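You operate a simulated robot arm through the tools that you are given. There is no shell and no other tool. Be economical: measure what you need, move in short steps, check, and stop when the job is done.

Carry out the task below with a simulated two-armed robot. There is one attempt and no reset: what you move stays moved.

JOB
Stack the cream box that says "56" from the top of the grey table on top of the cream box that says "65". Put one of the number chips from the top of the teal-edged table on top of the blue wiper. Stack the plain beige sherd labelled "59" from the top of the grey table on top of the plain beige sherd that says "72". Take the cap off the white jar labelled "ochre" on the top of the orange-edged table and lay it down there. Fetch the pink bag and set it on the clear teal-edged glass plate. Put the blue scrub brush on the top of the blue table away on the steel bench beside the sink. Take the glue brush from the top of the black table and leave it on the orange tile. The order is free. Set down upright: pink bag.

It is judged by the outcome, as a careful person would: the job done as asked, and still so three seconds after it is handed in. It fails if anything else is knocked over, pushed out of place, dropped, spilled or broken. A push-on lid holds only when it is set on centred and level and pressed home; a screw cap is set on level and turned clockwise until tight.

ROBOT AND FRAMES
Two 6-joint arms with fingered hands on one trunk, on a base that drives. Base frame: it is fixed to the floor where the robot stands at the start and does not move with it; the origin is under the middle of the robot, x ahead of it, y to its left, z up; the surface under the hand at the start is at about z = 740. Units: mm, rad, N and s.
The left shoulder is at the start at [70, 191, 1398], the right one opposite. With the tool pointing down near the work surface each hand reaches from about 440 to 880 mm from the robot's upright axis, wherever it stands, measured 20 degrees to its own side. Places, roughly: blue scrub brush (9x4x6 cm) [100, 4500, 800]; blue wiper (6x9x4 cm) [1000, -300, 800]; cream box [500, 500, 750]; glue brush (5x5x12 cm) [-1600, 4400, 800]; number chip [1000, 500, 750]; orange tile (9x9x2 cm) [-1700, 4600, 700]; pink bag [0, 3750, 750]; plain beige sherd [250, -500, 750]; steel bench beside the sink [-1500, 7800, 800]; teal-edged glass plate (12x15x1 cm) [100, 4200, 700]; white jar [1250, -1750, 750]. Payload 4.7 kg a hand.
The tool frame of a hand sits at the grasp point between the pads (the TCP): z along the fingers, y along the line on which they close. The tips reach 36 mm beyond it. Largest opening 120 mm; the body of the gripper starts 42 mm behind the TCP. The gripper is a hand of 5 fingers: y runs from the thumb to the fingers, the wrist lies at [-18, -113, -198] in the tool frame, and closing takes about 1.5 s.
Orientation is that of the tool frame in the base frame, as a unit quaternion [x, y, z, w]. With the fingers straight down and the wrist toward the robot, the tool's x, y and z point along [0, 1, 0], [1, 0, 0] and [0, 0, -1] of the base frame.

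CONTROLS
- The arms move only by the tool servo_tool. It takes "left_plan", "right_plan" or both (then of equal length, played together; a hand with none holds still); each is a list that holds one entry, the list of rows, each a list of 7 numbers: the shift along the base's x, y, z in mm, then the turn, a rotation vector about the base's x, y, z in rad, then the closure, from 0 (fully open) to 1 (shut). In form: [[[dx, dy, dz, rx, ry, rz, fingers], ...]]. A call has 1 to 12 rows; each row shifts and turns the commanded pose from where the row before left it. Rows are played at 5 a second. More than 50 mm and 0.15 rad between two rows, or a gripper value outside its range, and nothing of the call is played. A pose out of reach is approached as far as the arm can. The call stops where the force on the tool passes 40 N (or 10 N more than at its start, if that is more) or the arm is blocked; 0.2 s more then pass. The fingers move at their own pace (about 45 mm/s each) and stop on an object; they squeeze with about 33 N. The grip force told is the motor's: it shows also when the fingers shut on nothing. Time passes only in rows, and 0.2 s behind the last, so rows that do not move let the fingers close. The reply holds the time, the measured pose of the TCP, the force on the tool along the base axes, the opening and the grip force, in the units named above and with some noise, with the torque about the TCP (base axes, N m) and any sound that the robot's microphone picked up, and new pictures: "pictures" is both (left out), scene, wrist or none (wrist: the cameras of the hands that moved).
- Cameras (640 x 400 px; columns grow to the right, rows downward): "scene" is now at [115.6, -10, 1591.3]; the picture's right is [-0.14, -0.99, 0.00], its down [-0.86, 0.12, -0.49] and it looks along [0.48, -0.07, -0.87] (base axes); focal length 265 px, centre (320, 200). "left" rides on the left gripper at [-73, -91, -143] in its tool frame; the picture's right is [-0.80, -0.28, 0.53], its down [0.53, -0.73, 0.42] and it looks along [0.27, 0.62, 0.74] (tool axes); focal length 234 px, centre (320, 200). "right" rides on the right gripper at [73, -91, -143] in its tool frame; the picture's right is [-0.80, 0.28, -0.53], its down [-0.53, -0.73, 0.42] and it looks along [-0.27, 0.62, 0.74] (tool axes); focal length 234 px, centre (320, 200). There is no depth. A picture from a camera that has moved, and an enlarged one, comes with that camera's place and axes in the base frame and with its lens.
- raise_lower(by): slides the trunk up (or, below 0, down) by that many mm; the arms and the scene camera ride with it, the base frame stays. It gives what a move gives, with no picture.
- drive_base(legs): drives the robot by 1 to 6 legs, each [ahead, left, turn to the left] in mm, mm and rad, along the robot's own axes; the way and the turn of a leg run together, so that a leg with both is an arc; at most 1500 mm and 3.142 rad a leg. The arms and the cameras ride along, it lands a little off, and it stops where it bumps. It gives what a move gives, and a new picture of the scene camera.
- hand_shape(shape, hand): the hand has 5 fingers and takes this shape, open, in about a second: jaw (thumb against the fingers, like two jaws); tri (thumb and two fingers); tip (a fingertip pinch); poke (one finger out to press); point (the index stretched); flat (the hand flat); cup (the hand cupped); fist (a fist). The gripper value then closes the fingers along that shape, each until it touches; the sizes above hold for jaw. It gives what a move gives, with no picture.
- aim_head(pan, tilt): turns the head with the scene camera to pan (to the left, within 1.501 rad either way) and tilt (down, from -0.506 to 1.204), counted from straight ahead of the robot. It gives what a move gives, and a new picture of the scene camera.
- enlarge(camera, box): a new picture of the part [left, top, right, bottom] of that camera's present view, enlarged. No time passes.
- finish_job(): hands the job in; it is judged then, once.

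Work in short steps. Places have to be worked out from the pictures, the camera data and where the tool is seen: move nearer, look again, correct. Check each grasp and each placing, and mend what went wrong. You have 196 turns and 260 pictures in all, those below and enlarged ones among them. Open the grippers and draw the arms clear of the work before you hand the job in, unless the task says otherwise; then end with one line.

The tools are called after "Emit:" as name(argument=value, ...) on one line, values as JSON. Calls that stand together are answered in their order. servo_tool: Moves the arms, as the interface text tells. Its arguments: {"type":"object","properties":{"left_plan":{"type":"array","items":{"type":"array","items":{"type":"array","items":{"type":"number"}}}},"right_plan":{"type":"array","items":{"type":"array","items":{"type":"array","items":{"type":"number"}}}},"pictures":{"type":"string","enum":["both","scene","wrist","none"]}},"required":[]} The other tools are called the same way: raise_lower (by) slides the trunk up or down; hand_shape (shape, hand) gives the hand a shape; drive_base (legs) drives the base; aim_head (pan, tilt) turns the head that bears the scene camera; enlarge (camera, box) takes an enlarged picture of a part of a camera's view; finish_job () hands the job in.

At the start:

```text
t: 0.0
left_tcp_pos: [607.8, 344.7, 1003.9]
left_orientation: [0.707, 0.707, 0.0, 0.001]
left_contact_force: [0.4, -0.3, -0.2]
left_torque: [-0.01, 0.01, 0.03]
left_width: 119.8
left_grip_force: 0.1
left_shape: jaw
right_tcp_pos: [655.7, -320.7, 999.9]
right_orientation: [0.707, 0.707, 0.0, 0.0]
right_contact_force: [-1.0, 0.2, -0.3]
right_torque: [0.01, 0.01, -0.02]
right_width: 119.4
right_grip_force: 0.1
right_shape: jaw
trunk travel left (down, up): [-875.0, 65.0]
robot x, y, heading: [2.4, 0.2, 0.001]
head pan, tilt: [-0.138, 1.061]
```

scene: 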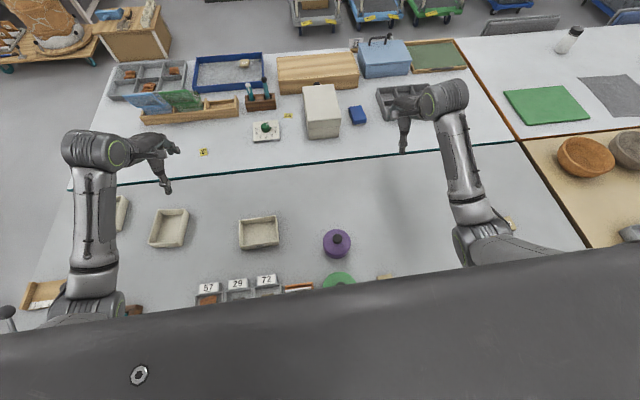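
right: 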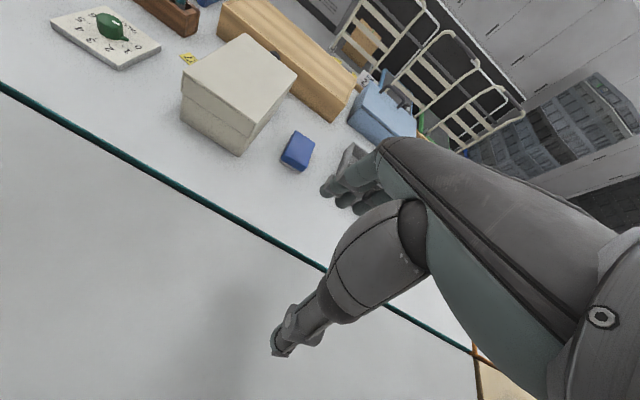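
left: 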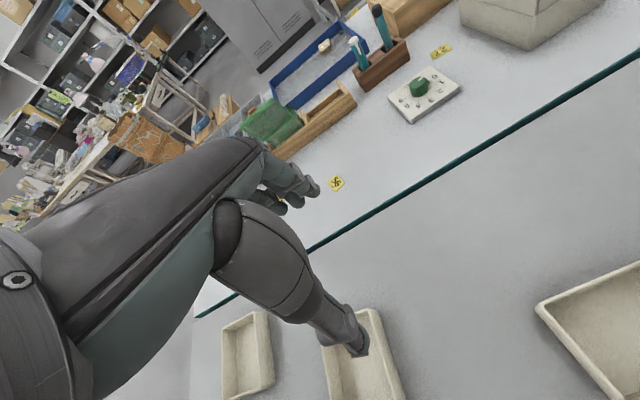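

I'll first look closer at the tables in front of me.

Emit:
enlarge(camera="scene", box=[80, 90, 400, 310])

Emit:
aim_head(pan=0.5, tilt=1.2)

Emit:
aim_head(pan=-0.6, tilt=1.2)

```text
1.82 times, centred on (240, 200) of scene
camera zoom: at [115.6, -10.0, 1591.3], right [-0.14, -0.99, 0.0], down [-0.86, 0.12, -0.49], along [0.48, -0.07, -0.87], focal length 482 px, centre (466, 200)
```

zoom: 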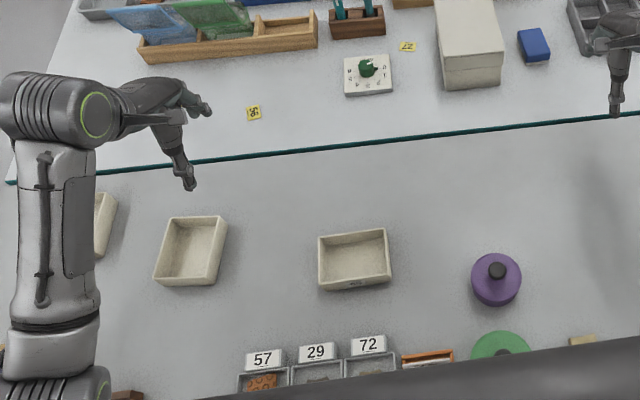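

```text
t: 1.0
left_tcp_pos: [607.4, 346.4, 1003.7]
left_orientation: [0.707, 0.707, -0.001, 0.0]
left_contact_force: [0.8, 0.7, 0.3]
left_torque: [0.0, 0.02, 0.0]
left_width: 119.7
left_grip_force: 0.1
left_shape: jaw
right_tcp_pos: [655.8, -320.9, 1000.3]
right_orientation: [0.707, 0.707, 0.0, 0.001]
right_contact_force: [0.2, 0.1, -0.7]
right_torque: [-0.01, -0.02, -0.02]
right_width: 119.5
right_grip_force: 0.0
right_shape: jaw
trunk travel left (down, up): [-875.0, 65.0]
robot x, y, heading: [-0.3, -2.3, 0.0]
head pan, tilt: [0.499, 1.201]
camera scene: at [99.6, 25.7, 1582.8], right [0.48, -0.88, 0.0], down [-0.82, -0.45, -0.36], along [0.32, 0.17, -0.93], focal length 265 px, centre (320, 200)
```

scene: 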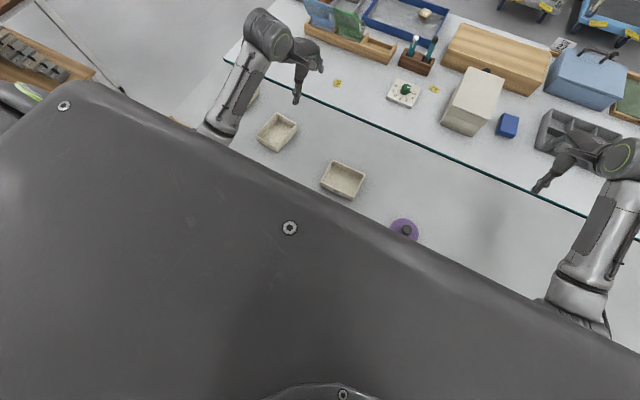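

```text
t: 2.4
left_tcp_pos: [607.2, 345.0, 1003.1]
left_orientation: [0.707, 0.707, 0.0, 0.0]
left_contact_force: [0.6, 0.2, -0.5]
left_torque: [-0.03, 0.03, -0.02]
left_width: 119.4
left_grip_force: 0.0
left_shape: jaw
right_tcp_pos: [654.7, -320.5, 999.9]
right_orientation: [0.707, 0.707, 0.0, -0.001]
right_contact_force: [-0.4, 0.3, 0.2]
right_torque: [0.0, -0.02, 0.0]
right_width: 119.3
right_grip_force: 0.1
right_shape: jaw
trunk travel left (down, up): [-875.0, 65.0]
robot x, y, heading: [2.3, 0.6, -0.006]
head pan, tilt: [-0.6, 1.201]
camera scene: at [96.6, -32.5, 1582.8], right [-0.56, -0.83, 0.0], down [-0.77, 0.53, -0.36], along [0.3, -0.2, -0.93], focal length 265 px, centre (320, 200)
```

scene: 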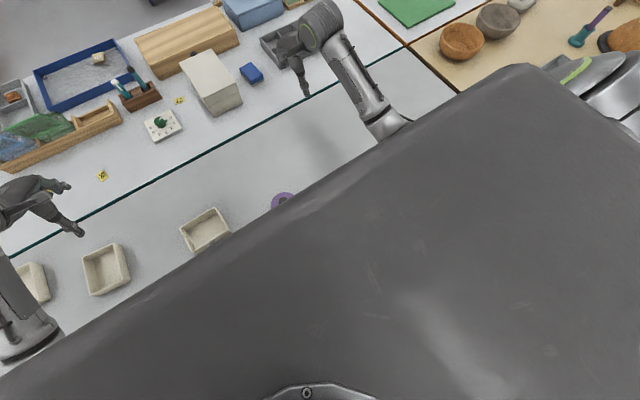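

The trunk hides the near edge. I'll look right and left/backwards for free floor.

Emit:
aim_head(pan=-1.4, tilt=0.7)

Emit:
aim_head(pan=1.4, tilt=0.6)

```text
t: 3.5
left_tcp_pos: [608.2, 343.8, 1003.9]
left_orientation: [0.707, 0.707, 0.0, 0.0]
left_contact_force: [0.1, -0.3, 0.3]
left_torque: [0.02, 0.0, 0.0]
left_width: 119.7
left_grip_force: 0.0
left_shape: jaw
right_tcp_pos: [655.8, -321.2, 1000.0]
right_orientation: [0.707, 0.707, 0.001, 0.0]
right_contact_force: [0.0, -0.2, -0.1]
right_torque: [0.0, 0.04, 0.02]
right_width: 119.3
right_grip_force: 0.2
right_shape: jaw
trunk travel left (down, up): [-875.0, 65.0]
robot x, y, heading: [-0.8, 3.1, -0.002]
head pan, tilt: [-1.4, 0.7]
camera scene: at [65.0, -84.7, 1618.7], right [-0.99, -0.17, 0.0], down [-0.11, 0.64, -0.76], along [0.13, -0.75, -0.64], focal length 265 px, centre (320, 200)
```

scene: 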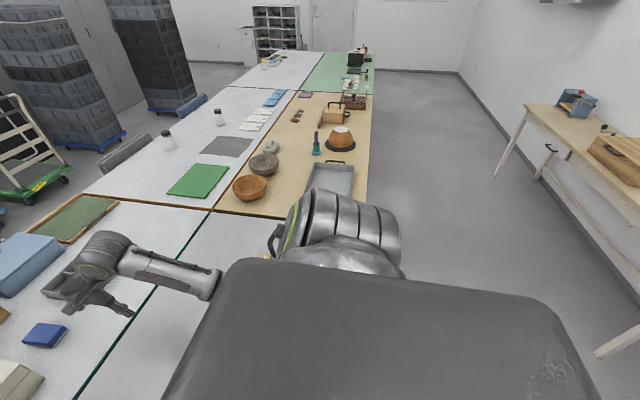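

```text
t: 6.0
left_tcp_pos: [607.6, 344.6, 1003.7]
left_orientation: [0.707, 0.707, 0.0, 0.0]
left_contact_force: [0.4, 0.2, -0.2]
left_torque: [-0.04, -0.02, 0.0]
left_width: 119.7
left_grip_force: 0.1
left_shape: jaw
right_tcp_pos: [656.0, -320.2, 999.8]
right_orientation: [0.707, 0.707, 0.0, -0.001]
right_contact_force: [0.2, 0.5, 0.3]
right_torque: [0.05, -0.01, 0.02]
right_width: 119.4
right_grip_force: 0.0
right_shape: jaw
trunk travel left (down, up): [-875.0, 65.0]
robot x, y, heading: [0.6, 1.3, 0.001]
head pan, tilt: [1.4, 0.6]
camera scene: at [65.6, 86.1, 1627.4], right [0.99, -0.17, 0.0], down [-0.1, -0.56, -0.83], along [0.14, 0.81, -0.56], focal length 265 px, centre (320, 200)
```

scene: 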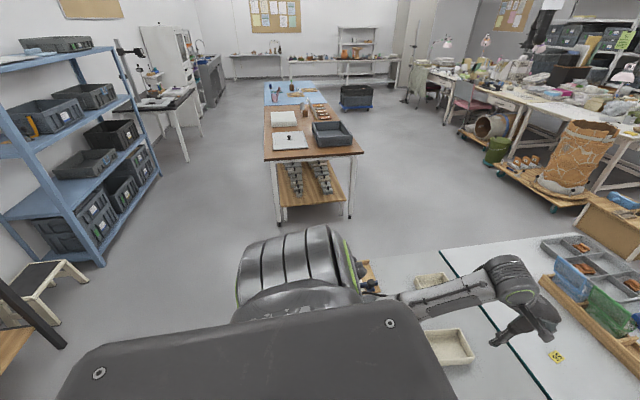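

Aisles are wide. I'll back up 350 mm to see the near edge of the grey table.

Emit:
drive_base(legs=[[-350, 0, 0]])

Emit:
aim_head(pan=0.0, tilt=0.95)

```text
t: 8.2
left_tcp_pos: [255.5, 348.2, 1002.3]
left_orientation: [0.705, 0.709, 0.0, 0.0]
left_contact_force: [-0.4, 0.6, -0.3]
left_torque: [0.02, -0.02, 0.01]
left_width: 119.6
left_grip_force: 0.0
left_shape: jaw
right_tcp_pos: [309.5, -317.6, 998.9]
right_orientation: [0.705, 0.709, 0.0, 0.0]
right_contact_force: [1.2, -0.4, 0.0]
right_torque: [0.03, 0.02, 0.04]
right_width: 119.8
right_grip_force: 0.1
right_shape: jaw
trunk travel left (down, up): [-875.0, 65.0]
robot x, y, heading: [-348.7, -2.4, 0.007]
head pan, tilt: [1.4, 0.6]
camera scene: at [-283.5, 85.3, 1627.3], right [0.99, -0.16, 0.0], down [-0.09, -0.56, -0.82], along [0.13, 0.81, -0.57], focal length 265 px, centre (320, 200)
```

scene: 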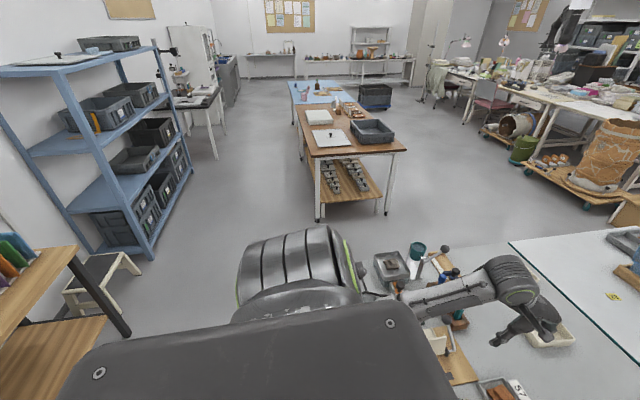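

```text
t: 9.8
left_tcp_pos: [256.9, 347.4, 1003.9]
left_orientation: [0.705, 0.709, 0.0, -0.001]
left_contact_force: [0.0, -0.2, -0.4]
left_torque: [0.03, 0.01, -0.01]
left_width: 119.7
left_grip_force: 0.1
left_shape: jaw
right_tcp_pos: [309.0, -316.7, 1000.0]
right_orientation: [0.705, 0.71, 0.0, 0.001]
right_contact_force: [0.2, -1.2, -0.2]
right_torque: [0.01, 0.01, 0.02]
right_width: 119.7
right_grip_force: 0.0
right_shape: jaw
trunk travel left (down, up): [-875.0, 65.0]
robot x, y, heading: [-345.7, 2.1, 0.003]
head pan, tilt: [0.0, 0.949]
camera scene: at [-225.9, -1.3, 1599.0], right [0.01, -1.0, 0.0], down [-0.81, -0.01, -0.58], along [0.58, 0.0, -0.81], focal length 265 px, centre (320, 200)
```

scene: 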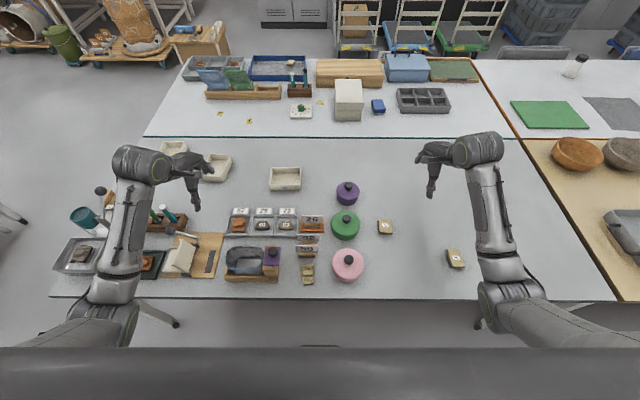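

Excellent view. I'll enlarge the labels.

Emit:
enlarge(camera="scene", box=[360, 200, 490, 280])

Emit:
enlarge(camera="scene", box=[140, 70, 400, 230])

```text
4.92 times, centred on (425, 240) of scene
camera zoom: at [-225.9, -1.3, 1599.0], right [0.01, -1.0, 0.0], down [-0.81, -0.01, -0.58], along [0.58, 0.0, -0.81], focal length 1306 px, centre (-197, 3)
```

zoom: 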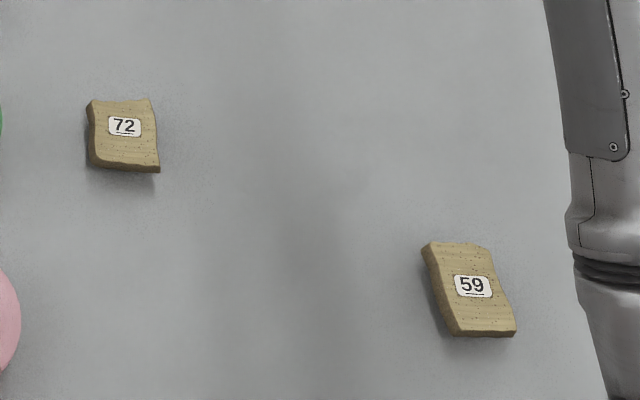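

```text
2.46 times, centred on (270, 150) of scene
camera zoom: at [-225.9, -1.3, 1599.0], right [0.01, -1.0, 0.0], down [-0.81, -0.01, -0.58], along [0.58, 0.0, -0.81], focal length 653 px, centre (443, 323)
```

zoom: 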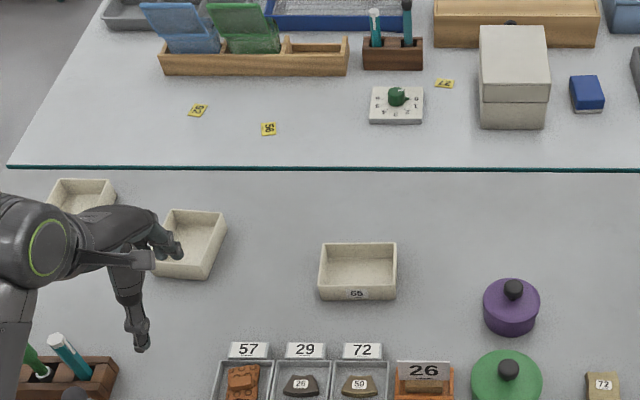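

Box 65 is the centre tray; sherd 72 is near (258,-237), sherd 59 near (138,-459), both axis-aligned. I'll bring the right hand above sherd 59.

Emit:
servo_tool(right_plan=[[[-34.2, -28.4, -20, 0, 0, 0, 0], [-34.2, -28.4, -20, 0, 0, 0, 0], [-34.2, -28.4, -20, 0, 0, 0, 0], [-34.2, -28.4, -20, 0, 0, 0, 0], [-34.2, -28.4, -20, 0, 0, 0, 0], [0, 0, -30, 0, 0, 0, 0]]])

```text
t: 11.2
left_tcp_pos: [257.8, 348.9, 1002.4]
left_orientation: [0.704, 0.71, 0.0, 0.0]
left_contact_force: [0.0, -0.4, -0.2]
left_torque: [-0.01, 0.03, 0.01]
left_width: 119.7
left_grip_force: 0.0
left_shape: jaw
right_tcp_pos: [137.2, -457.9, 873.1]
right_orientation: [0.705, 0.71, -0.001, 0.0]
right_contact_force: [0.4, 0.3, -0.4]
right_torque: [-0.04, 0.05, -0.03]
right_width: 119.9
right_grip_force: 0.0
right_shape: jaw
trunk travel left (down, up): [-875.0, 65.0]
robot x, y, heading: [-350.7, -3.7, 0.007]
head pan, tilt: [0.0, 0.949]
camera scene: at [-224.4, -0.6, 1598.9], right [0.01, -1.0, 0.0], down [-0.81, -0.01, -0.58], along [0.58, 0.0, -0.81], focal length 265 px, centre (320, 200)
camera right: at [45.7, -385.6, 1016.5], right [0.29, -0.8, 0.53], down [-0.73, -0.54, -0.42], along [0.62, -0.26, -0.74], focal length 234 px, centre (320, 200)
```

scene: 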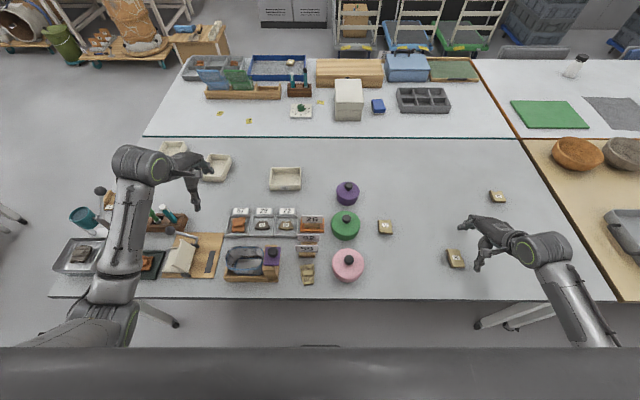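
right: 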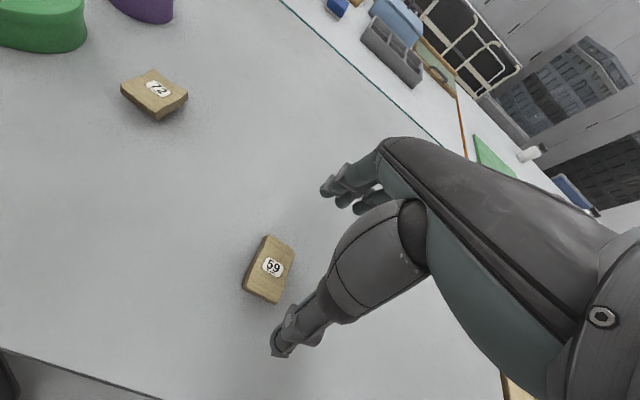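

Wrist view puts sherd 59 at about (138,-454). I'll descend straight with the open hand to fingertip depth.

Emit:
servo_tool(right_plan=[[[0, 3, -40, 0, 0, 0, 0], [0, 0, -35, 0, 0, 0, 0], [0, 0, -10, 0, 0, 0, 0]]], pictures="wrist")

```text
t: 11.9
left_tcp_pos: [255.5, 347.5, 1004.0]
left_orientation: [0.705, 0.709, 0.001, 0.0]
left_contact_force: [-0.4, -0.1, -0.1]
left_torque: [-0.03, 0.0, -0.01]
left_width: 119.5
left_grip_force: 0.0
left_shape: jaw
right_tcp_pos: [138.6, -455.8, 787.4]
right_orientation: [0.705, 0.709, 0.001, 0.001]
right_contact_force: [0.5, -0.4, -0.5]
right_torque: [-0.02, -0.01, -0.02]
right_width: 119.7
right_grip_force: 0.0
right_shape: jaw
trunk travel left (down, up): [-875.0, 65.0]
robot x, y, heading: [-350.8, -1.0, 0.007]
head pan, tilt: [0.0, 0.949]
camera right: at [46.1, -383.9, 930.1], right [0.28, -0.8, 0.53], down [-0.73, -0.54, -0.43], along [0.62, -0.26, -0.74], focal length 234 px, centre (320, 200)
```

right: 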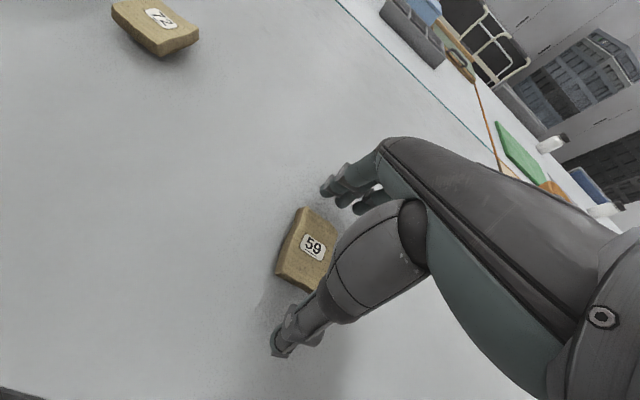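

Sherd lies between thumb and fingers. Lower a bit more and close.

Emit:
servo_tool(right_plan=[[[2, 3, -5, 0, 0, 0, 0], [0, 0, -4, 0, 0, 0, 0], [0, 0, 0, 0, 0, 0, 1], [0, 0, 0, 0, 0, 0, 1], [0, 0, 0, 0, 0, 0, 1], [0, 0, 0, 0, 0, 0, 1], [0, 0, 0, 0, 0, 0, 1], [0, 0, 0, 0, 0, 0, 1], [0, 0, 0, 0, 0, 0, 1], [0, 0, 0, 0, 0, 0, 1]]], pictures="wrist")

```text
t: 14.2
left_tcp_pos: [255.4, 348.1, 1004.8]
left_orientation: [0.705, 0.71, 0.001, 0.0]
left_contact_force: [-0.5, -0.4, -0.2]
left_torque: [0.0, -0.01, -0.03]
left_width: 119.6
left_grip_force: 0.0
left_shape: jaw
right_tcp_pos: [139.9, -451.2, 776.8]
right_orientation: [0.705, 0.709, 0.0, 0.001]
right_contact_force: [0.0, 0.5, 6.3]
right_torque: [0.08, -0.27, -0.01]
right_width: 59.3
right_grip_force: 33.3
right_shape: jaw
trunk travel left (down, up): [-875.0, 65.0]
robot x, y, heading: [-347.9, 3.5, 0.006]
head pan, tilt: [0.0, 0.949]
camera right: at [48.3, -379.6, 920.4], right [0.28, -0.8, 0.53], down [-0.73, -0.54, -0.42], along [0.62, -0.26, -0.74], focal length 234 px, centre (320, 200)
```

right: 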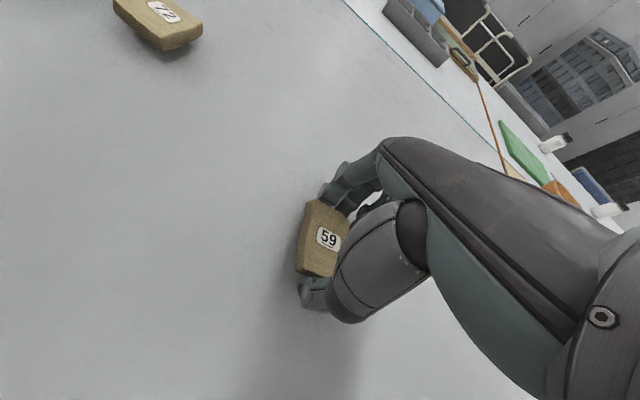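

Grasped (59 mm). Lift and carry over sherd 72 near (258,-231).

Emit:
servo_tool(right_plan=[[[0, 0, 40, 0, 0, 0, 1], [0, 0, 40, 0, 0, 0, 1], [20, 37, 0, 0, 0, 0, 1], [20, 37, 0, 0, 0, 0, 1], [20, 37, 0, 0, 0, 0, 1], [20, 37, 0, 0, 0, 0, 1], [19, 36, 0, 0, 0, 0, 1], [19, 36, 0, 0, 0, 0, 1], [0, 0, 0, 0, 0, 0, 1]]])

```text
t: 16.1
left_tcp_pos: [255.4, 348.2, 1004.5]
left_orientation: [0.704, 0.71, 0.001, -0.001]
left_contact_force: [-0.5, -0.1, -0.8]
left_torque: [-0.03, -0.01, 0.02]
left_width: 119.7
left_grip_force: 0.0
left_shape: jaw
right_tcp_pos: [258.5, -236.0, 853.0]
right_orientation: [0.705, 0.709, 0.0, 0.0]
right_contact_force: [0.2, 0.3, -0.2]
right_torque: [0.04, 0.01, -0.01]
right_width: 59.5
right_grip_force: 32.3
right_shape: jaw
trunk travel left (down, up): [-875.0, 65.0]
robot x, y, heading: [-350.8, 1.7, 0.009]
head pan, tilt: [0.0, 0.949]
camera scene: at [-226.6, -2.4, 1599.0], right [0.01, -1.0, 0.0], down [-0.81, -0.01, -0.58], along [0.58, 0.0, -0.81], focal length 265 px, centre (320, 200)
camera right: at [166.7, -162.7, 997.7], right [0.29, -0.8, 0.53], down [-0.73, -0.54, -0.42], along [0.62, -0.26, -0.74], focal length 234 px, centre (320, 200)
```

scene: 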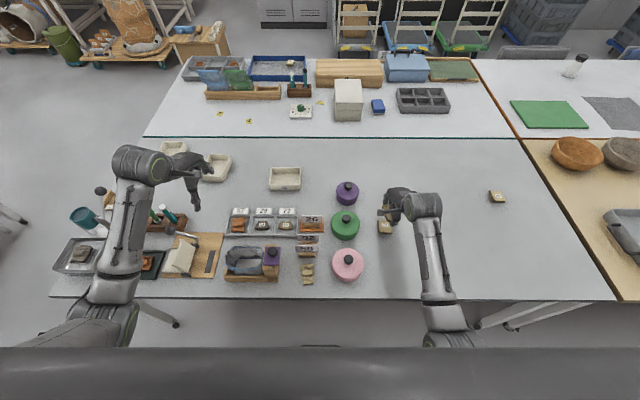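
right: 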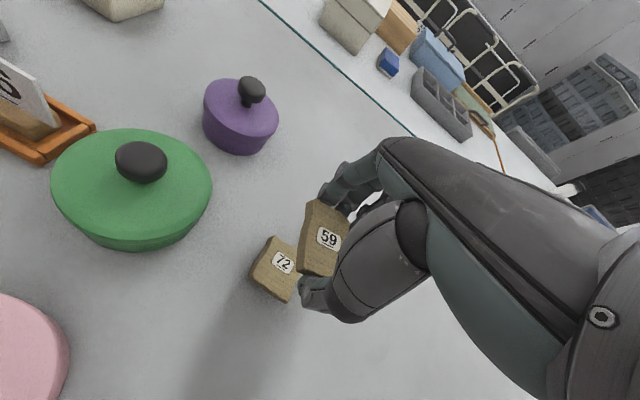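

The held sherd sits about 12 mm ahead of the TCP, so I shift back 13 mm and left 4, and lower partway for a check.

Emit:
servo_tool(right_plan=[[[-13, 4, -10, 0, 0, 0, 1], [0, 0, -36, 0, 0, 0, 1], [0, 0, 0, 0, 0, 0, 1]]], pictures="wrist")

Emit:
enlarge(camera="scene", box=[340, 170, 440, 250])

```text
t: 16.9
left_tcp_pos: [255.7, 347.7, 1003.9]
left_orientation: [0.705, 0.709, 0.001, 0.0]
left_contact_force: [0.7, 0.5, 0.2]
left_torque: [0.02, 0.0, 0.01]
left_width: 119.7
left_grip_force: 0.1
left_shape: jaw
right_tcp_pos: [245.7, -231.6, 809.7]
right_orientation: [0.704, 0.71, 0.0, 0.0]
right_contact_force: [-0.1, 0.9, -0.8]
right_torque: [-0.02, -0.01, -0.03]
right_width: 59.7
right_grip_force: 33.5
right_shape: jaw
trunk travel left (down, up): [-875.0, 65.0]
robot x, y, heading: [-346.7, -1.6, 0.008]
head pan, tilt: [0.0, 0.949]
camera right: at [155.3, -158.7, 953.5], right [0.28, -0.8, 0.53], down [-0.73, -0.54, -0.42], along [0.62, -0.26, -0.74], focal length 234 px, centre (320, 200)
```

right: 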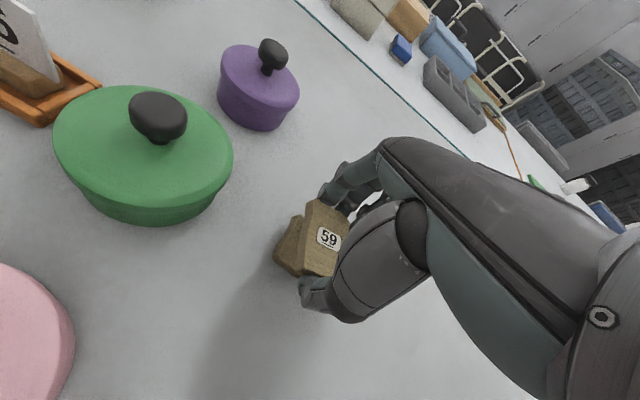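

```text
5.00 times, centred on (390, 210) of scene
camera zoom: at [-226.0, -1.1, 1599.0], right [0.01, -1.0, 0.0], down [-0.81, -0.01, -0.58], along [0.58, 0.0, -0.81], focal length 1326 px, centre (-30, 150)
```

zoom: 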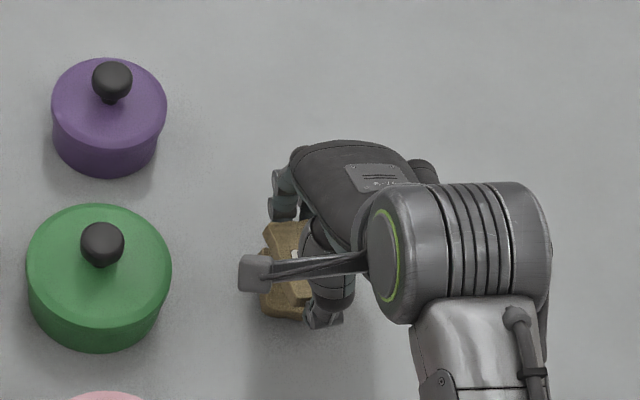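

Alignment looks right. Lower slowly to contact.

Emit:
servo_tool(right_plan=[[[0, 0, -8, 0, 0, 0, 1], [0, 0, -3, 0, 0, 0, 1], [0, 0, -3, 0, 0, 0, 1], [0, 0, 0, 0, 0, 0, 1]]], pictures="wrist")

```text
t: 17.9
left_tcp_pos: [255.5, 347.4, 1003.9]
left_orientation: [0.704, 0.71, 0.0, 0.001]
left_contact_force: [0.1, 0.3, 0.0]
left_torque: [0.01, -0.03, 0.0]
left_width: 119.8
left_grip_force: 0.1
left_shape: jaw
right_tcp_pos: [246.0, -229.2, 797.1]
right_orientation: [0.705, 0.71, 0.0, 0.001]
right_contact_force: [-0.2, -1.8, 6.3]
right_torque: [-0.04, -0.09, -0.07]
right_width: 59.1
right_grip_force: 33.4
right_shape: jaw
trunk travel left (down, up): [-875.0, 65.0]
robot x, y, heading: [-348.0, 2.2, 0.01]
head pan, tilt: [0.0, 0.949]
camera right: at [153.8, -157.5, 941.3], right [0.28, -0.8, 0.53], down [-0.73, -0.54, -0.43], along [0.62, -0.26, -0.74], focal length 234 px, centre (320, 200)
```

right: 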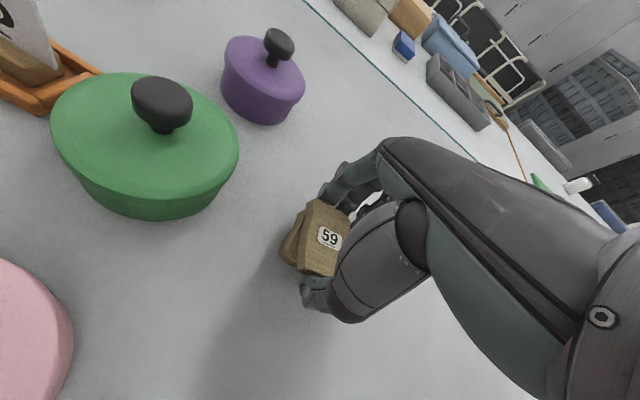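

Contact (6 N). Open and look.

Emit:
servo_tool(right_plan=[[[0, 0, 0, 0, 0, 0, 0], [0, 0, 0, 0, 0, 0, 0], [0, 0, 0, 0, 0, 0, 0], [0, 0, 0, 0, 0, 0, 0], [0, 0, 0, 0, 0, 0, 0], [0, 0, 0, 0, 0, 0, 0], [0, 0, 40, 0, 0, 0, 0], [0, 0, 50, 0, 0, 0, 0], [0, 0, 50, 0, 0, 0, 0]]], pictures="wrist")

```text
t: 19.9
left_tcp_pos: [257.5, 347.9, 1003.1]
left_orientation: [0.705, 0.709, 0.0, 0.001]
left_contact_force: [-0.7, 0.4, 0.2]
left_torque: [0.01, 0.0, 0.04]
left_width: 119.7
left_grip_force: 0.1
left_shape: jaw
right_tcp_pos: [245.6, -231.0, 935.5]
right_orientation: [0.705, 0.709, 0.0, -0.001]
right_contact_force: [0.1, 0.4, -0.4]
right_torque: [0.02, -0.02, -0.01]
right_width: 119.9
right_grip_force: 0.0
right_shape: jaw
trunk travel left (down, up): [-875.0, 65.0]
robot x, y, heading: [-348.0, -3.6, -0.002]
head pan, tilt: [0.0, 0.949]
camera right: at [154.1, -158.3, 1079.1], right [0.29, -0.8, 0.53], down [-0.73, -0.54, -0.42], along [0.62, -0.26, -0.74], focal length 234 px, centre (320, 200)
```

right: 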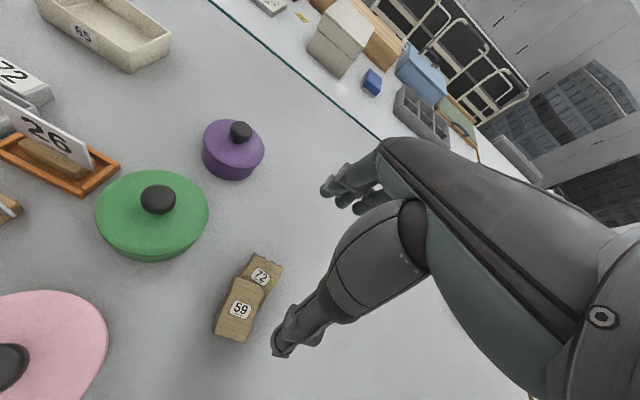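

Sherd 59 appears to have ended up toward the robot relative to 72. Enlarge to see.

Emit:
enlarge(camera="right", box=[180, 230, 320, 350])

Emit:
enlarge(camera="scene", box=[340, 190, 440, 260])

```text
3.33 times, centred on (250, 290) of right
camera zoom: at [154.1, -158.3, 1079.1], right [0.29, -0.8, 0.53], down [-0.73, -0.54, -0.42], along [0.62, -0.26, -0.74], focal length 781 px, centre (553, -100)
```

zoom: 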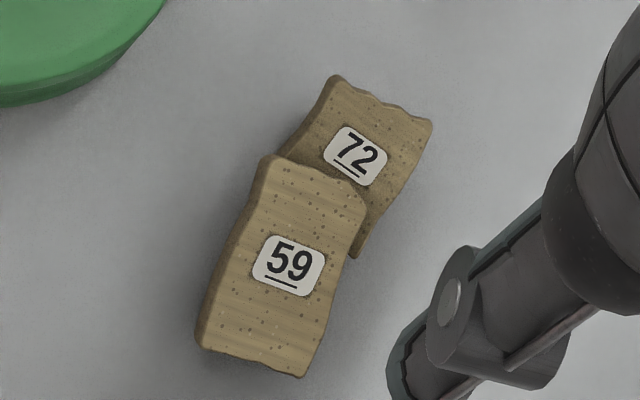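

```text
5.71 times, centred on (390, 225) of scene
camera zoom: at [-225.9, -1.3, 1598.9], right [0.01, -1.0, 0.0], down [-0.81, -0.01, -0.58], along [0.58, 0.0, -0.81], focal length 1516 px, centre (-80, 57)
```

zoom: 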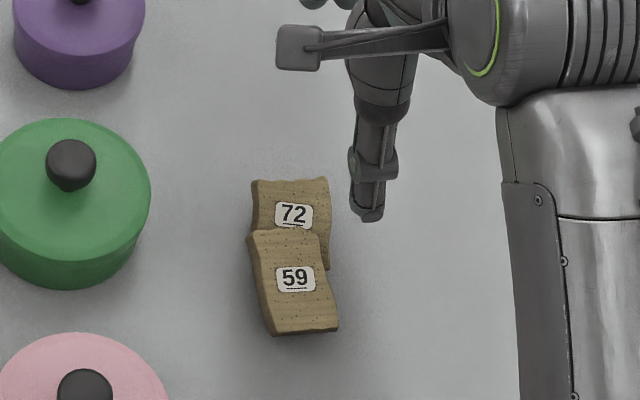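

Sherd 59 seems to have slid back, with only its far edge on 72; the thumb opens quicker than the fingers. Look from lower and nearer the robot to judge its tilt.

Emit:
servo_tool(right_plan=[[[-35, -35, 0, 0, 0, 0, 0], [-35, -35, -10, 0, 0, 0, 0], [-35, -35, -10, 0, 0, 0, 0], [-15, -5, -45, 0, 0, 0, 0], [0, 0, -45, 0, 0, 0, 0]]], pictures="none")

Emit:
enlarge(camera="right", box=[100, 60, 320, 260])

```text
refused: row 2 steps farther than a row can; nothing moved
```

```text
2.00 times, centred on (210, 160) of right
camera zoom: at [154.1, -158.3, 1079.1], right [0.29, -0.8, 0.53], down [-0.73, -0.54, -0.42], along [0.62, -0.26, -0.74], focal length 468 px, centre (540, 280)
```

zoom: 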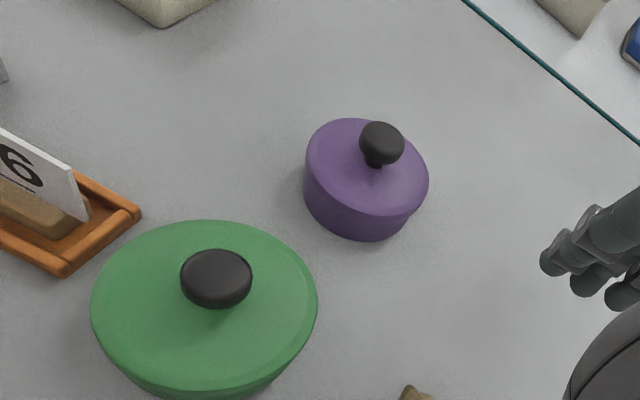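

Row was slightly too long; retry with shorter rows.

Emit:
servo_tool(right_plan=[[[-33, -33, 0, 0, 0, 0, 0], [-33, -33, 0, 0, 0, 0, 0], [-33, -33, 0, 0, 0, 0, 0], [-15, -5, -45, 0, 0, 0, 0], [0, 0, -45, 0, 0, 0, 0], [0, 0, -30, 0, 0, 0, 0]]], pictures="wrist")

```text
t: 21.4
left_tcp_pos: [256.9, 347.3, 1003.6]
left_orientation: [0.704, 0.71, 0.0, 0.0]
left_contact_force: [0.1, -0.2, 0.6]
left_torque: [0.03, -0.01, -0.01]
left_width: 119.9
left_grip_force: 0.0
left_shape: jaw
right_tcp_pos: [130.8, -336.6, 813.9]
right_orientation: [0.705, 0.71, 0.001, 0.001]
right_contact_force: [-0.2, 0.7, -0.4]
right_torque: [0.01, -0.04, -0.03]
right_width: 119.9
right_grip_force: 0.1
right_shape: jaw
trunk travel left (down, up): [-875.0, 65.0]
robot x, y, heading: [-351.3, -1.1, 0.008]
head pan, tilt: [0.0, 0.949]
camera right: at [39.6, -264.9, 958.1], right [0.28, -0.8, 0.53], down [-0.73, -0.54, -0.42], along [0.62, -0.26, -0.74], focal length 234 px, centre (320, 200)
```

right: 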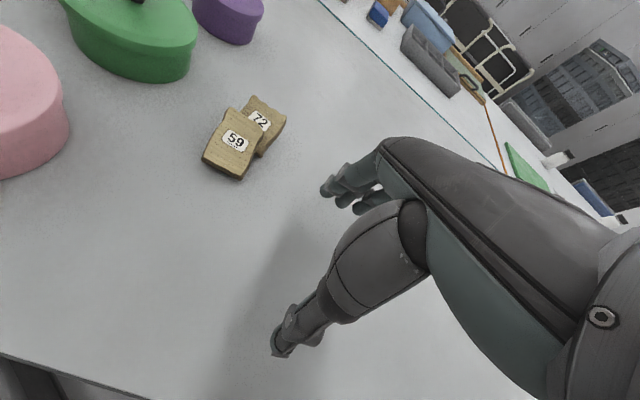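

Emit:
enlarge(camera="right", box=[190, 85, 300, 190])

```text
3.81 times, centred on (245, 138) of right
camera zoom: at [39.6, -264.9, 958.1], right [0.28, -0.8, 0.53], down [-0.73, -0.54, -0.42], along [0.62, -0.26, -0.74], focal length 892 px, centre (606, 438)
```

zoom: 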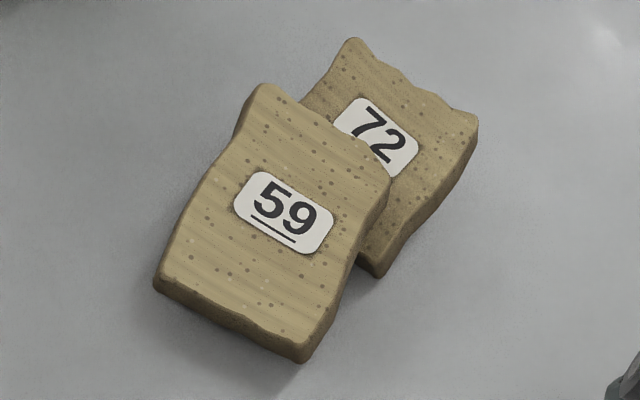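

59 is leaning: far edge on 72, near edge (x≈177) on the table, centre ≈(207,-231). I'll turn the hand 90° and grip its near half across its width (along y).

Emit:
servo_tool(right_plan=[[[5, 9.6, 8, 0, 0, 0.1428, 0], [5, 9.6, 8, 0, 0, 0.1428, 0], [5, 9.6, 8, 0, 0, 0.1428, 0], [5, 9.6, 8, 0, 0, 0.1428, 0], [5, 9.6, 8, 0, 0, 0.1428, 0], [5, 9.6, 5, 0, 0, 0.1428, 0], [5, 9.6, 5, 0, 0, 0.1428, 0], [5, 9.6, 5, 0, 0, 0.1428, 0], [5, 9.6, 5, 0, 0, 0.1428, 0], [5, 9.6, 0, 0, 0, 0.1428, 0], [5, 9.6, 0, 0, 0, 0.1428, 0]]], pictures="both")

```text
t: 23.8
left_tcp_pos: [256.9, 348.9, 1003.5]
left_orientation: [0.705, 0.709, 0.0, 0.0]
left_contact_force: [0.5, 0.7, -0.5]
left_torque: [-0.03, 0.02, 0.0]
left_width: 120.0
left_grip_force: 0.0
left_shape: jaw
right_tcp_pos: [186.5, -227.1, 875.8]
right_orientation: [-0.005, 1.0, -0.001, 0.0]
right_contact_force: [0.5, -0.8, -0.4]
right_torque: [-0.04, 0.0, -0.01]
right_width: 120.1
right_grip_force: 0.0
right_shape: jaw
trunk travel left (down, up): [-875.0, 65.0]
robot x, y, heading: [-349.3, 0.3, 0.011]
head pan, tilt: [0.0, 0.949]
camera scene: at [-225.2, -0.5, 1598.9], right [0.01, -1.0, 0.0], down [-0.81, -0.01, -0.58], along [0.58, 0.0, -0.81], focal length 265 px, centre (320, 200)
camera right: at [115.4, -317.4, 1019.1], right [0.8, 0.29, 0.53], down [0.54, -0.73, -0.42], along [0.26, 0.62, -0.74], focal length 234 px, centre (320, 200)
```

scene: 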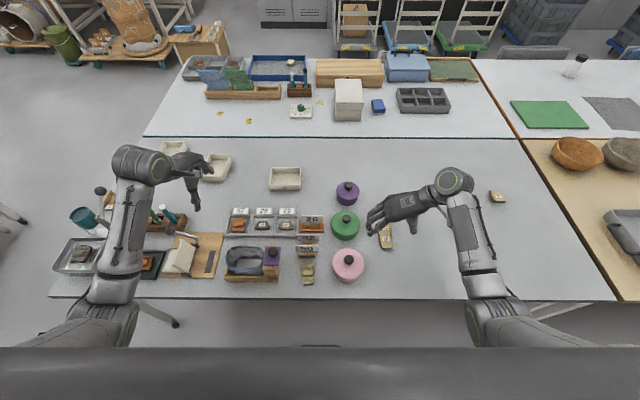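
right: 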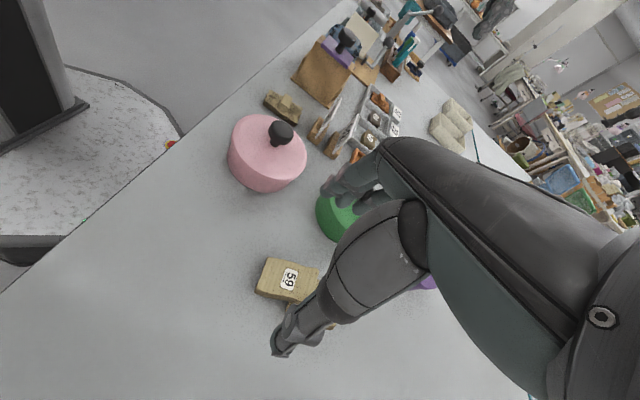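

The pots' edges are near y≈-145, so I'll pre-close to ~88 mm and descend centred at (188,-232).

Emit:
servo_tool(right_plan=[[[1, -4, -20, 0, 0, 0, 0.27], [0, 0, -30, 0, 0, 0, 0.27], [0, 0, -25, 0, 0, 0, 0.27], [0, 0, 0, 0, 0, 0, 0.27]]], pictures="wrist")

```text
t: 24.8
left_tcp_pos: [256.6, 349.4, 1002.9]
left_orientation: [0.705, 0.71, 0.001, 0.0]
left_contact_force: [0.3, -0.1, -0.5]
left_torque: [0.01, -0.03, 0.01]
left_width: 119.5
left_grip_force: 0.0
left_shape: jaw
right_tcp_pos: [189.2, -229.5, 801.6]
right_orientation: [-0.004, 1.0, 0.001, 0.0]
right_contact_force: [-0.1, 0.2, 0.3]
right_torque: [-0.01, 0.0, -0.04]
right_width: 87.8
right_grip_force: 0.0
right_shape: jaw
trunk travel left (down, up): [-875.0, 65.0]
robot x, y, heading: [-347.6, -1.8, 0.003]
head pan, tilt: [0.0, 0.949]
camera right: at [117.4, -322.1, 945.1], right [0.8, 0.28, 0.53], down [0.54, -0.73, -0.42], along [0.26, 0.62, -0.74], focal length 234 px, centre (320, 200)
```

right: 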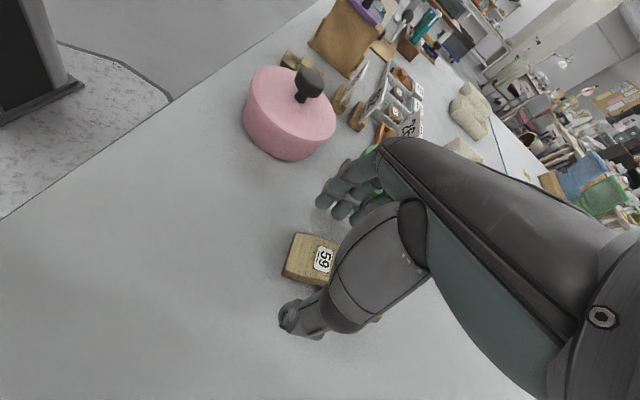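

Sherd is between the thumb and fingers. Descend and close moderately.

Emit:
servo_tool(right_plan=[[[0, -2, -10, 0, 0, 0, 0.27], [0, 0, -11, 0, 0, 0, 0.27], [0, 0, 0, 0, 0, 0, 0.45], [0, 0, 0, 0, 0, 0, 0.55], [0, 0, 0, 0, 0, 0, 0.6], [0, 0, 0, 0, 0, 0, 0.65], [0, 0, 0, 0, 0, 0, 0.7], [0, 0, 0, 0, 0, 0, 0.7], [0, 0, 0, 0, 0, 0, 0.7]]], pictures="wrist")

```text
t: 26.8
left_tcp_pos: [255.8, 348.1, 1003.4]
left_orientation: [0.704, 0.71, 0.0, 0.0]
left_contact_force: [0.9, -0.4, -0.7]
left_torque: [-0.01, 0.0, 0.02]
left_width: 119.7
left_grip_force: 0.0
left_shape: jaw
right_tcp_pos: [189.4, -232.8, 780.4]
right_orientation: [-0.004, 1.0, 0.0, 0.0]
right_contact_force: [-0.7, -0.2, -0.4]
right_torque: [0.01, -0.03, 0.02]
right_width: 37.0
right_grip_force: 33.0
right_shape: jaw
trunk travel left (down, up): [-875.0, 65.0]
robot x, y, heading: [-349.0, -1.3, 0.009]
head pan, tilt: [0.0, 0.949]
camera right: at [117.2, -324.8, 923.0], right [0.8, 0.28, 0.53], down [0.54, -0.73, -0.42], along [0.26, 0.62, -0.74], focal length 234 px, centre (320, 200)
```

right: 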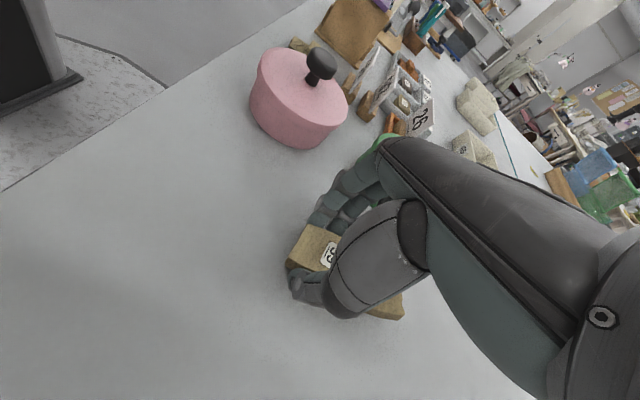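

Gripped (37 mm). Lift 40 mm and look.

Emit:
servo_tool(right_plan=[[[0, 0, 20, 0, 0, 0, 0.7], [0, 0, 20, 0, 0, 0, 0.7], [0, 0, 0, 0, 0, 0, 0.7]]], pictures="wrist")

Emit:
enlarge(camera="scene", box=[340, 190, 440, 260])

```text
t: 27.6
left_tcp_pos: [257.0, 347.4, 1004.6]
left_orientation: [0.704, 0.71, 0.0, -0.001]
left_contact_force: [0.3, 0.2, -0.4]
left_torque: [0.0, 0.0, 0.01]
left_width: 119.5
left_grip_force: 0.0
left_shape: jaw
right_tcp_pos: [187.5, -235.1, 819.6]
right_orientation: [-0.004, 1.0, 0.0, 0.001]
right_contact_force: [-0.4, 0.2, -1.1]
right_torque: [0.02, 0.01, 0.0]
right_width: 37.0
right_grip_force: 33.3
right_shape: jaw
trunk travel left (down, up): [-875.0, 65.0]
robot x, y, heading: [-350.8, 1.6, 0.006]
head pan, tilt: [0.0, 0.949]
camera right: at [116.7, -326.7, 963.3], right [0.8, 0.28, 0.53], down [0.54, -0.73, -0.42], along [0.26, 0.62, -0.74], focal length 234 px, centre (320, 200)
```

right: 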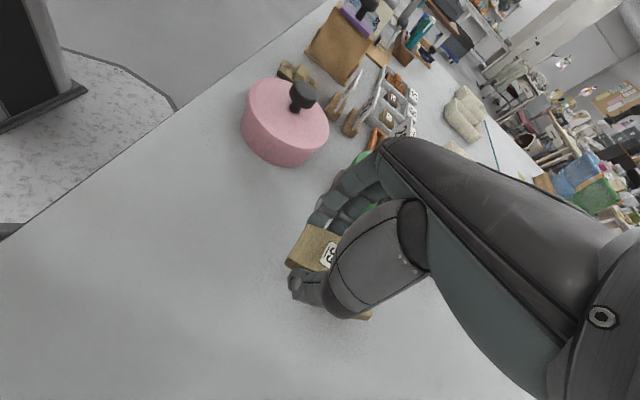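

```text
5.71 times, centred on (390, 225) of scene
camera zoom: at [-225.8, -1.4, 1599.0], right [0.01, -1.0, 0.0], down [-0.81, -0.01, -0.58], along [0.58, 0.0, -0.81], focal length 1516 px, centre (-80, 57)
```

zoom: 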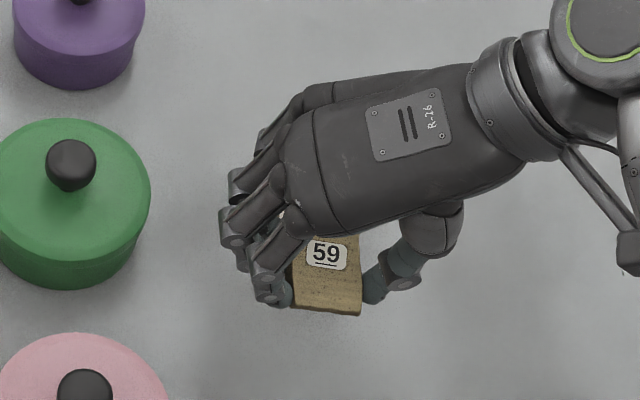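

Sherd 59 centre is near (200,-238); 72's centre is (257,-232). Move +57,+5 and look.

Emit:
servo_tool(right_plan=[[[28, 3, 0, 0, 0, 0, 0.7], [29, 2, 0, 0, 0, 0, 0.7], [0, 0, 0, 0, 0, 0, 0.7]]], pictures="wrist")

Emit:
enlarge(camera="scene", box=[340, 190, 440, 260])

```text
t: 28.4
left_tcp_pos: [255.4, 346.8, 1004.9]
left_orientation: [0.705, 0.71, 0.0, 0.001]
left_contact_force: [0.0, -0.4, -0.1]
left_torque: [-0.03, -0.05, 0.0]
left_width: 119.6
left_grip_force: 0.0
left_shape: jaw
right_tcp_pos: [241.6, -229.9, 820.7]
right_orientation: [-0.004, 1.0, 0.0, 0.002]
right_contact_force: [0.4, 0.4, -0.1]
right_torque: [0.0, -0.01, 0.02]
right_width: 36.9
right_grip_force: 33.1
right_shape: jaw
trunk travel left (down, up): [-875.0, 65.0]
robot x, y, heading: [-349.5, -0.9, 0.005]
head pan, tilt: [0.0, 0.949]
camera right: at [169.7, -321.5, 964.9], right [0.8, 0.28, 0.53], down [0.54, -0.73, -0.42], along [0.26, 0.62, -0.74], focal length 234 px, centre (320, 200)
```

right: 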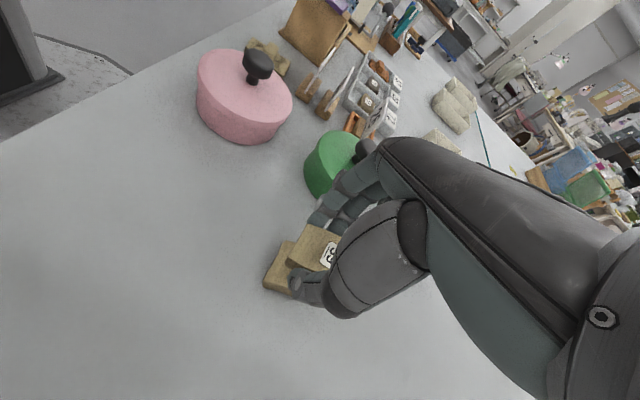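

```text
5.71 times, centred on (390, 225) of scene
camera zoom: at [-227.3, -1.7, 1599.1], right [0.01, -1.0, 0.0], down [-0.81, -0.01, -0.58], along [0.58, 0.0, -0.81], focal length 1516 px, centre (-80, 57)
```

zoom: 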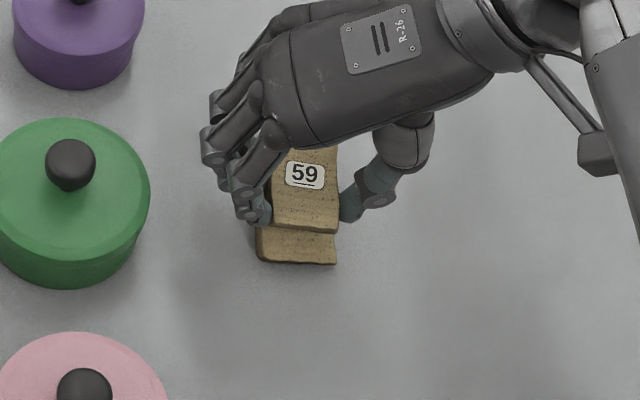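

Well aligned above 72. Lower slowly to contact.

Emit:
servo_tool(right_plan=[[[0, 0, -15, 0, 0, 0, 0.7], [0, 0, -4, 0, 0, 0, 0.7], [0, 0, -3, 0, 0, 0, 0.7], [0, 0, -2, 0, 0, 0, 0.7], [0, 0, 0, 0, 0, 0, 0.7]]], pictures="wrist")

Emit:
enlarge(camera="scene", box=[340, 190, 440, 260])

```text
t: 29.6
left_tcp_pos: [254.4, 347.8, 1004.1]
left_orientation: [0.705, 0.709, 0.001, 0.002]
left_contact_force: [-0.5, -0.1, -0.5]
left_torque: [0.01, -0.01, 0.01]
left_width: 119.7
left_grip_force: 0.1
left_shape: jaw
right_tcp_pos: [242.2, -229.1, 798.6]
right_orientation: [-0.004, 1.0, 0.001, 0.001]
right_contact_force: [-6.5, -4.5, 22.4]
right_torque: [-0.61, 0.05, -0.13]
right_width: 37.8
right_grip_force: 33.0
right_shape: jaw
trunk travel left (down, up): [-875.0, 65.0]
robot x, y, heading: [-349.3, -3.7, 0.008]
head pan, tilt: [0.0, 0.949]
camera right: at [170.5, -319.8, 942.2], right [0.8, 0.28, 0.53], down [0.54, -0.73, -0.42], along [0.26, 0.62, -0.74], focal length 234 px, centre (320, 200)
```

right: 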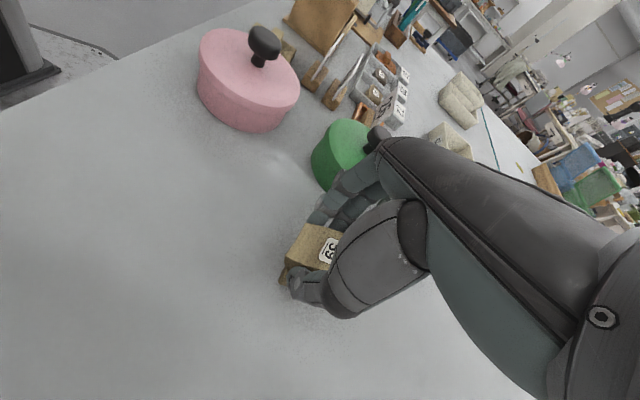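

```text
5.71 times, centred on (390, 225) of scene
camera zoom: at [-229.8, -0.8, 1599.4], right [0.01, -1.0, 0.0], down [-0.81, -0.01, -0.58], along [0.58, 0.0, -0.81], focal length 1516 px, centre (-80, 57)
```

zoom: 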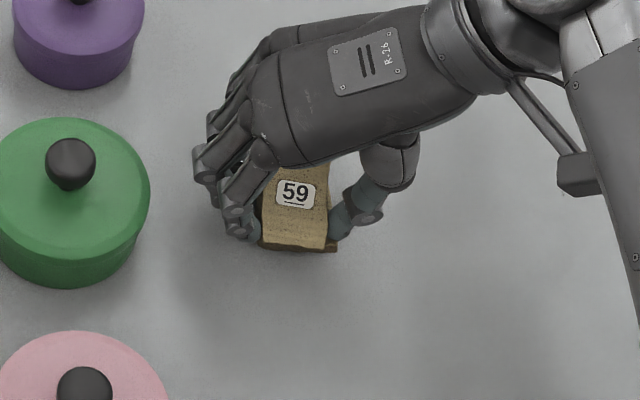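

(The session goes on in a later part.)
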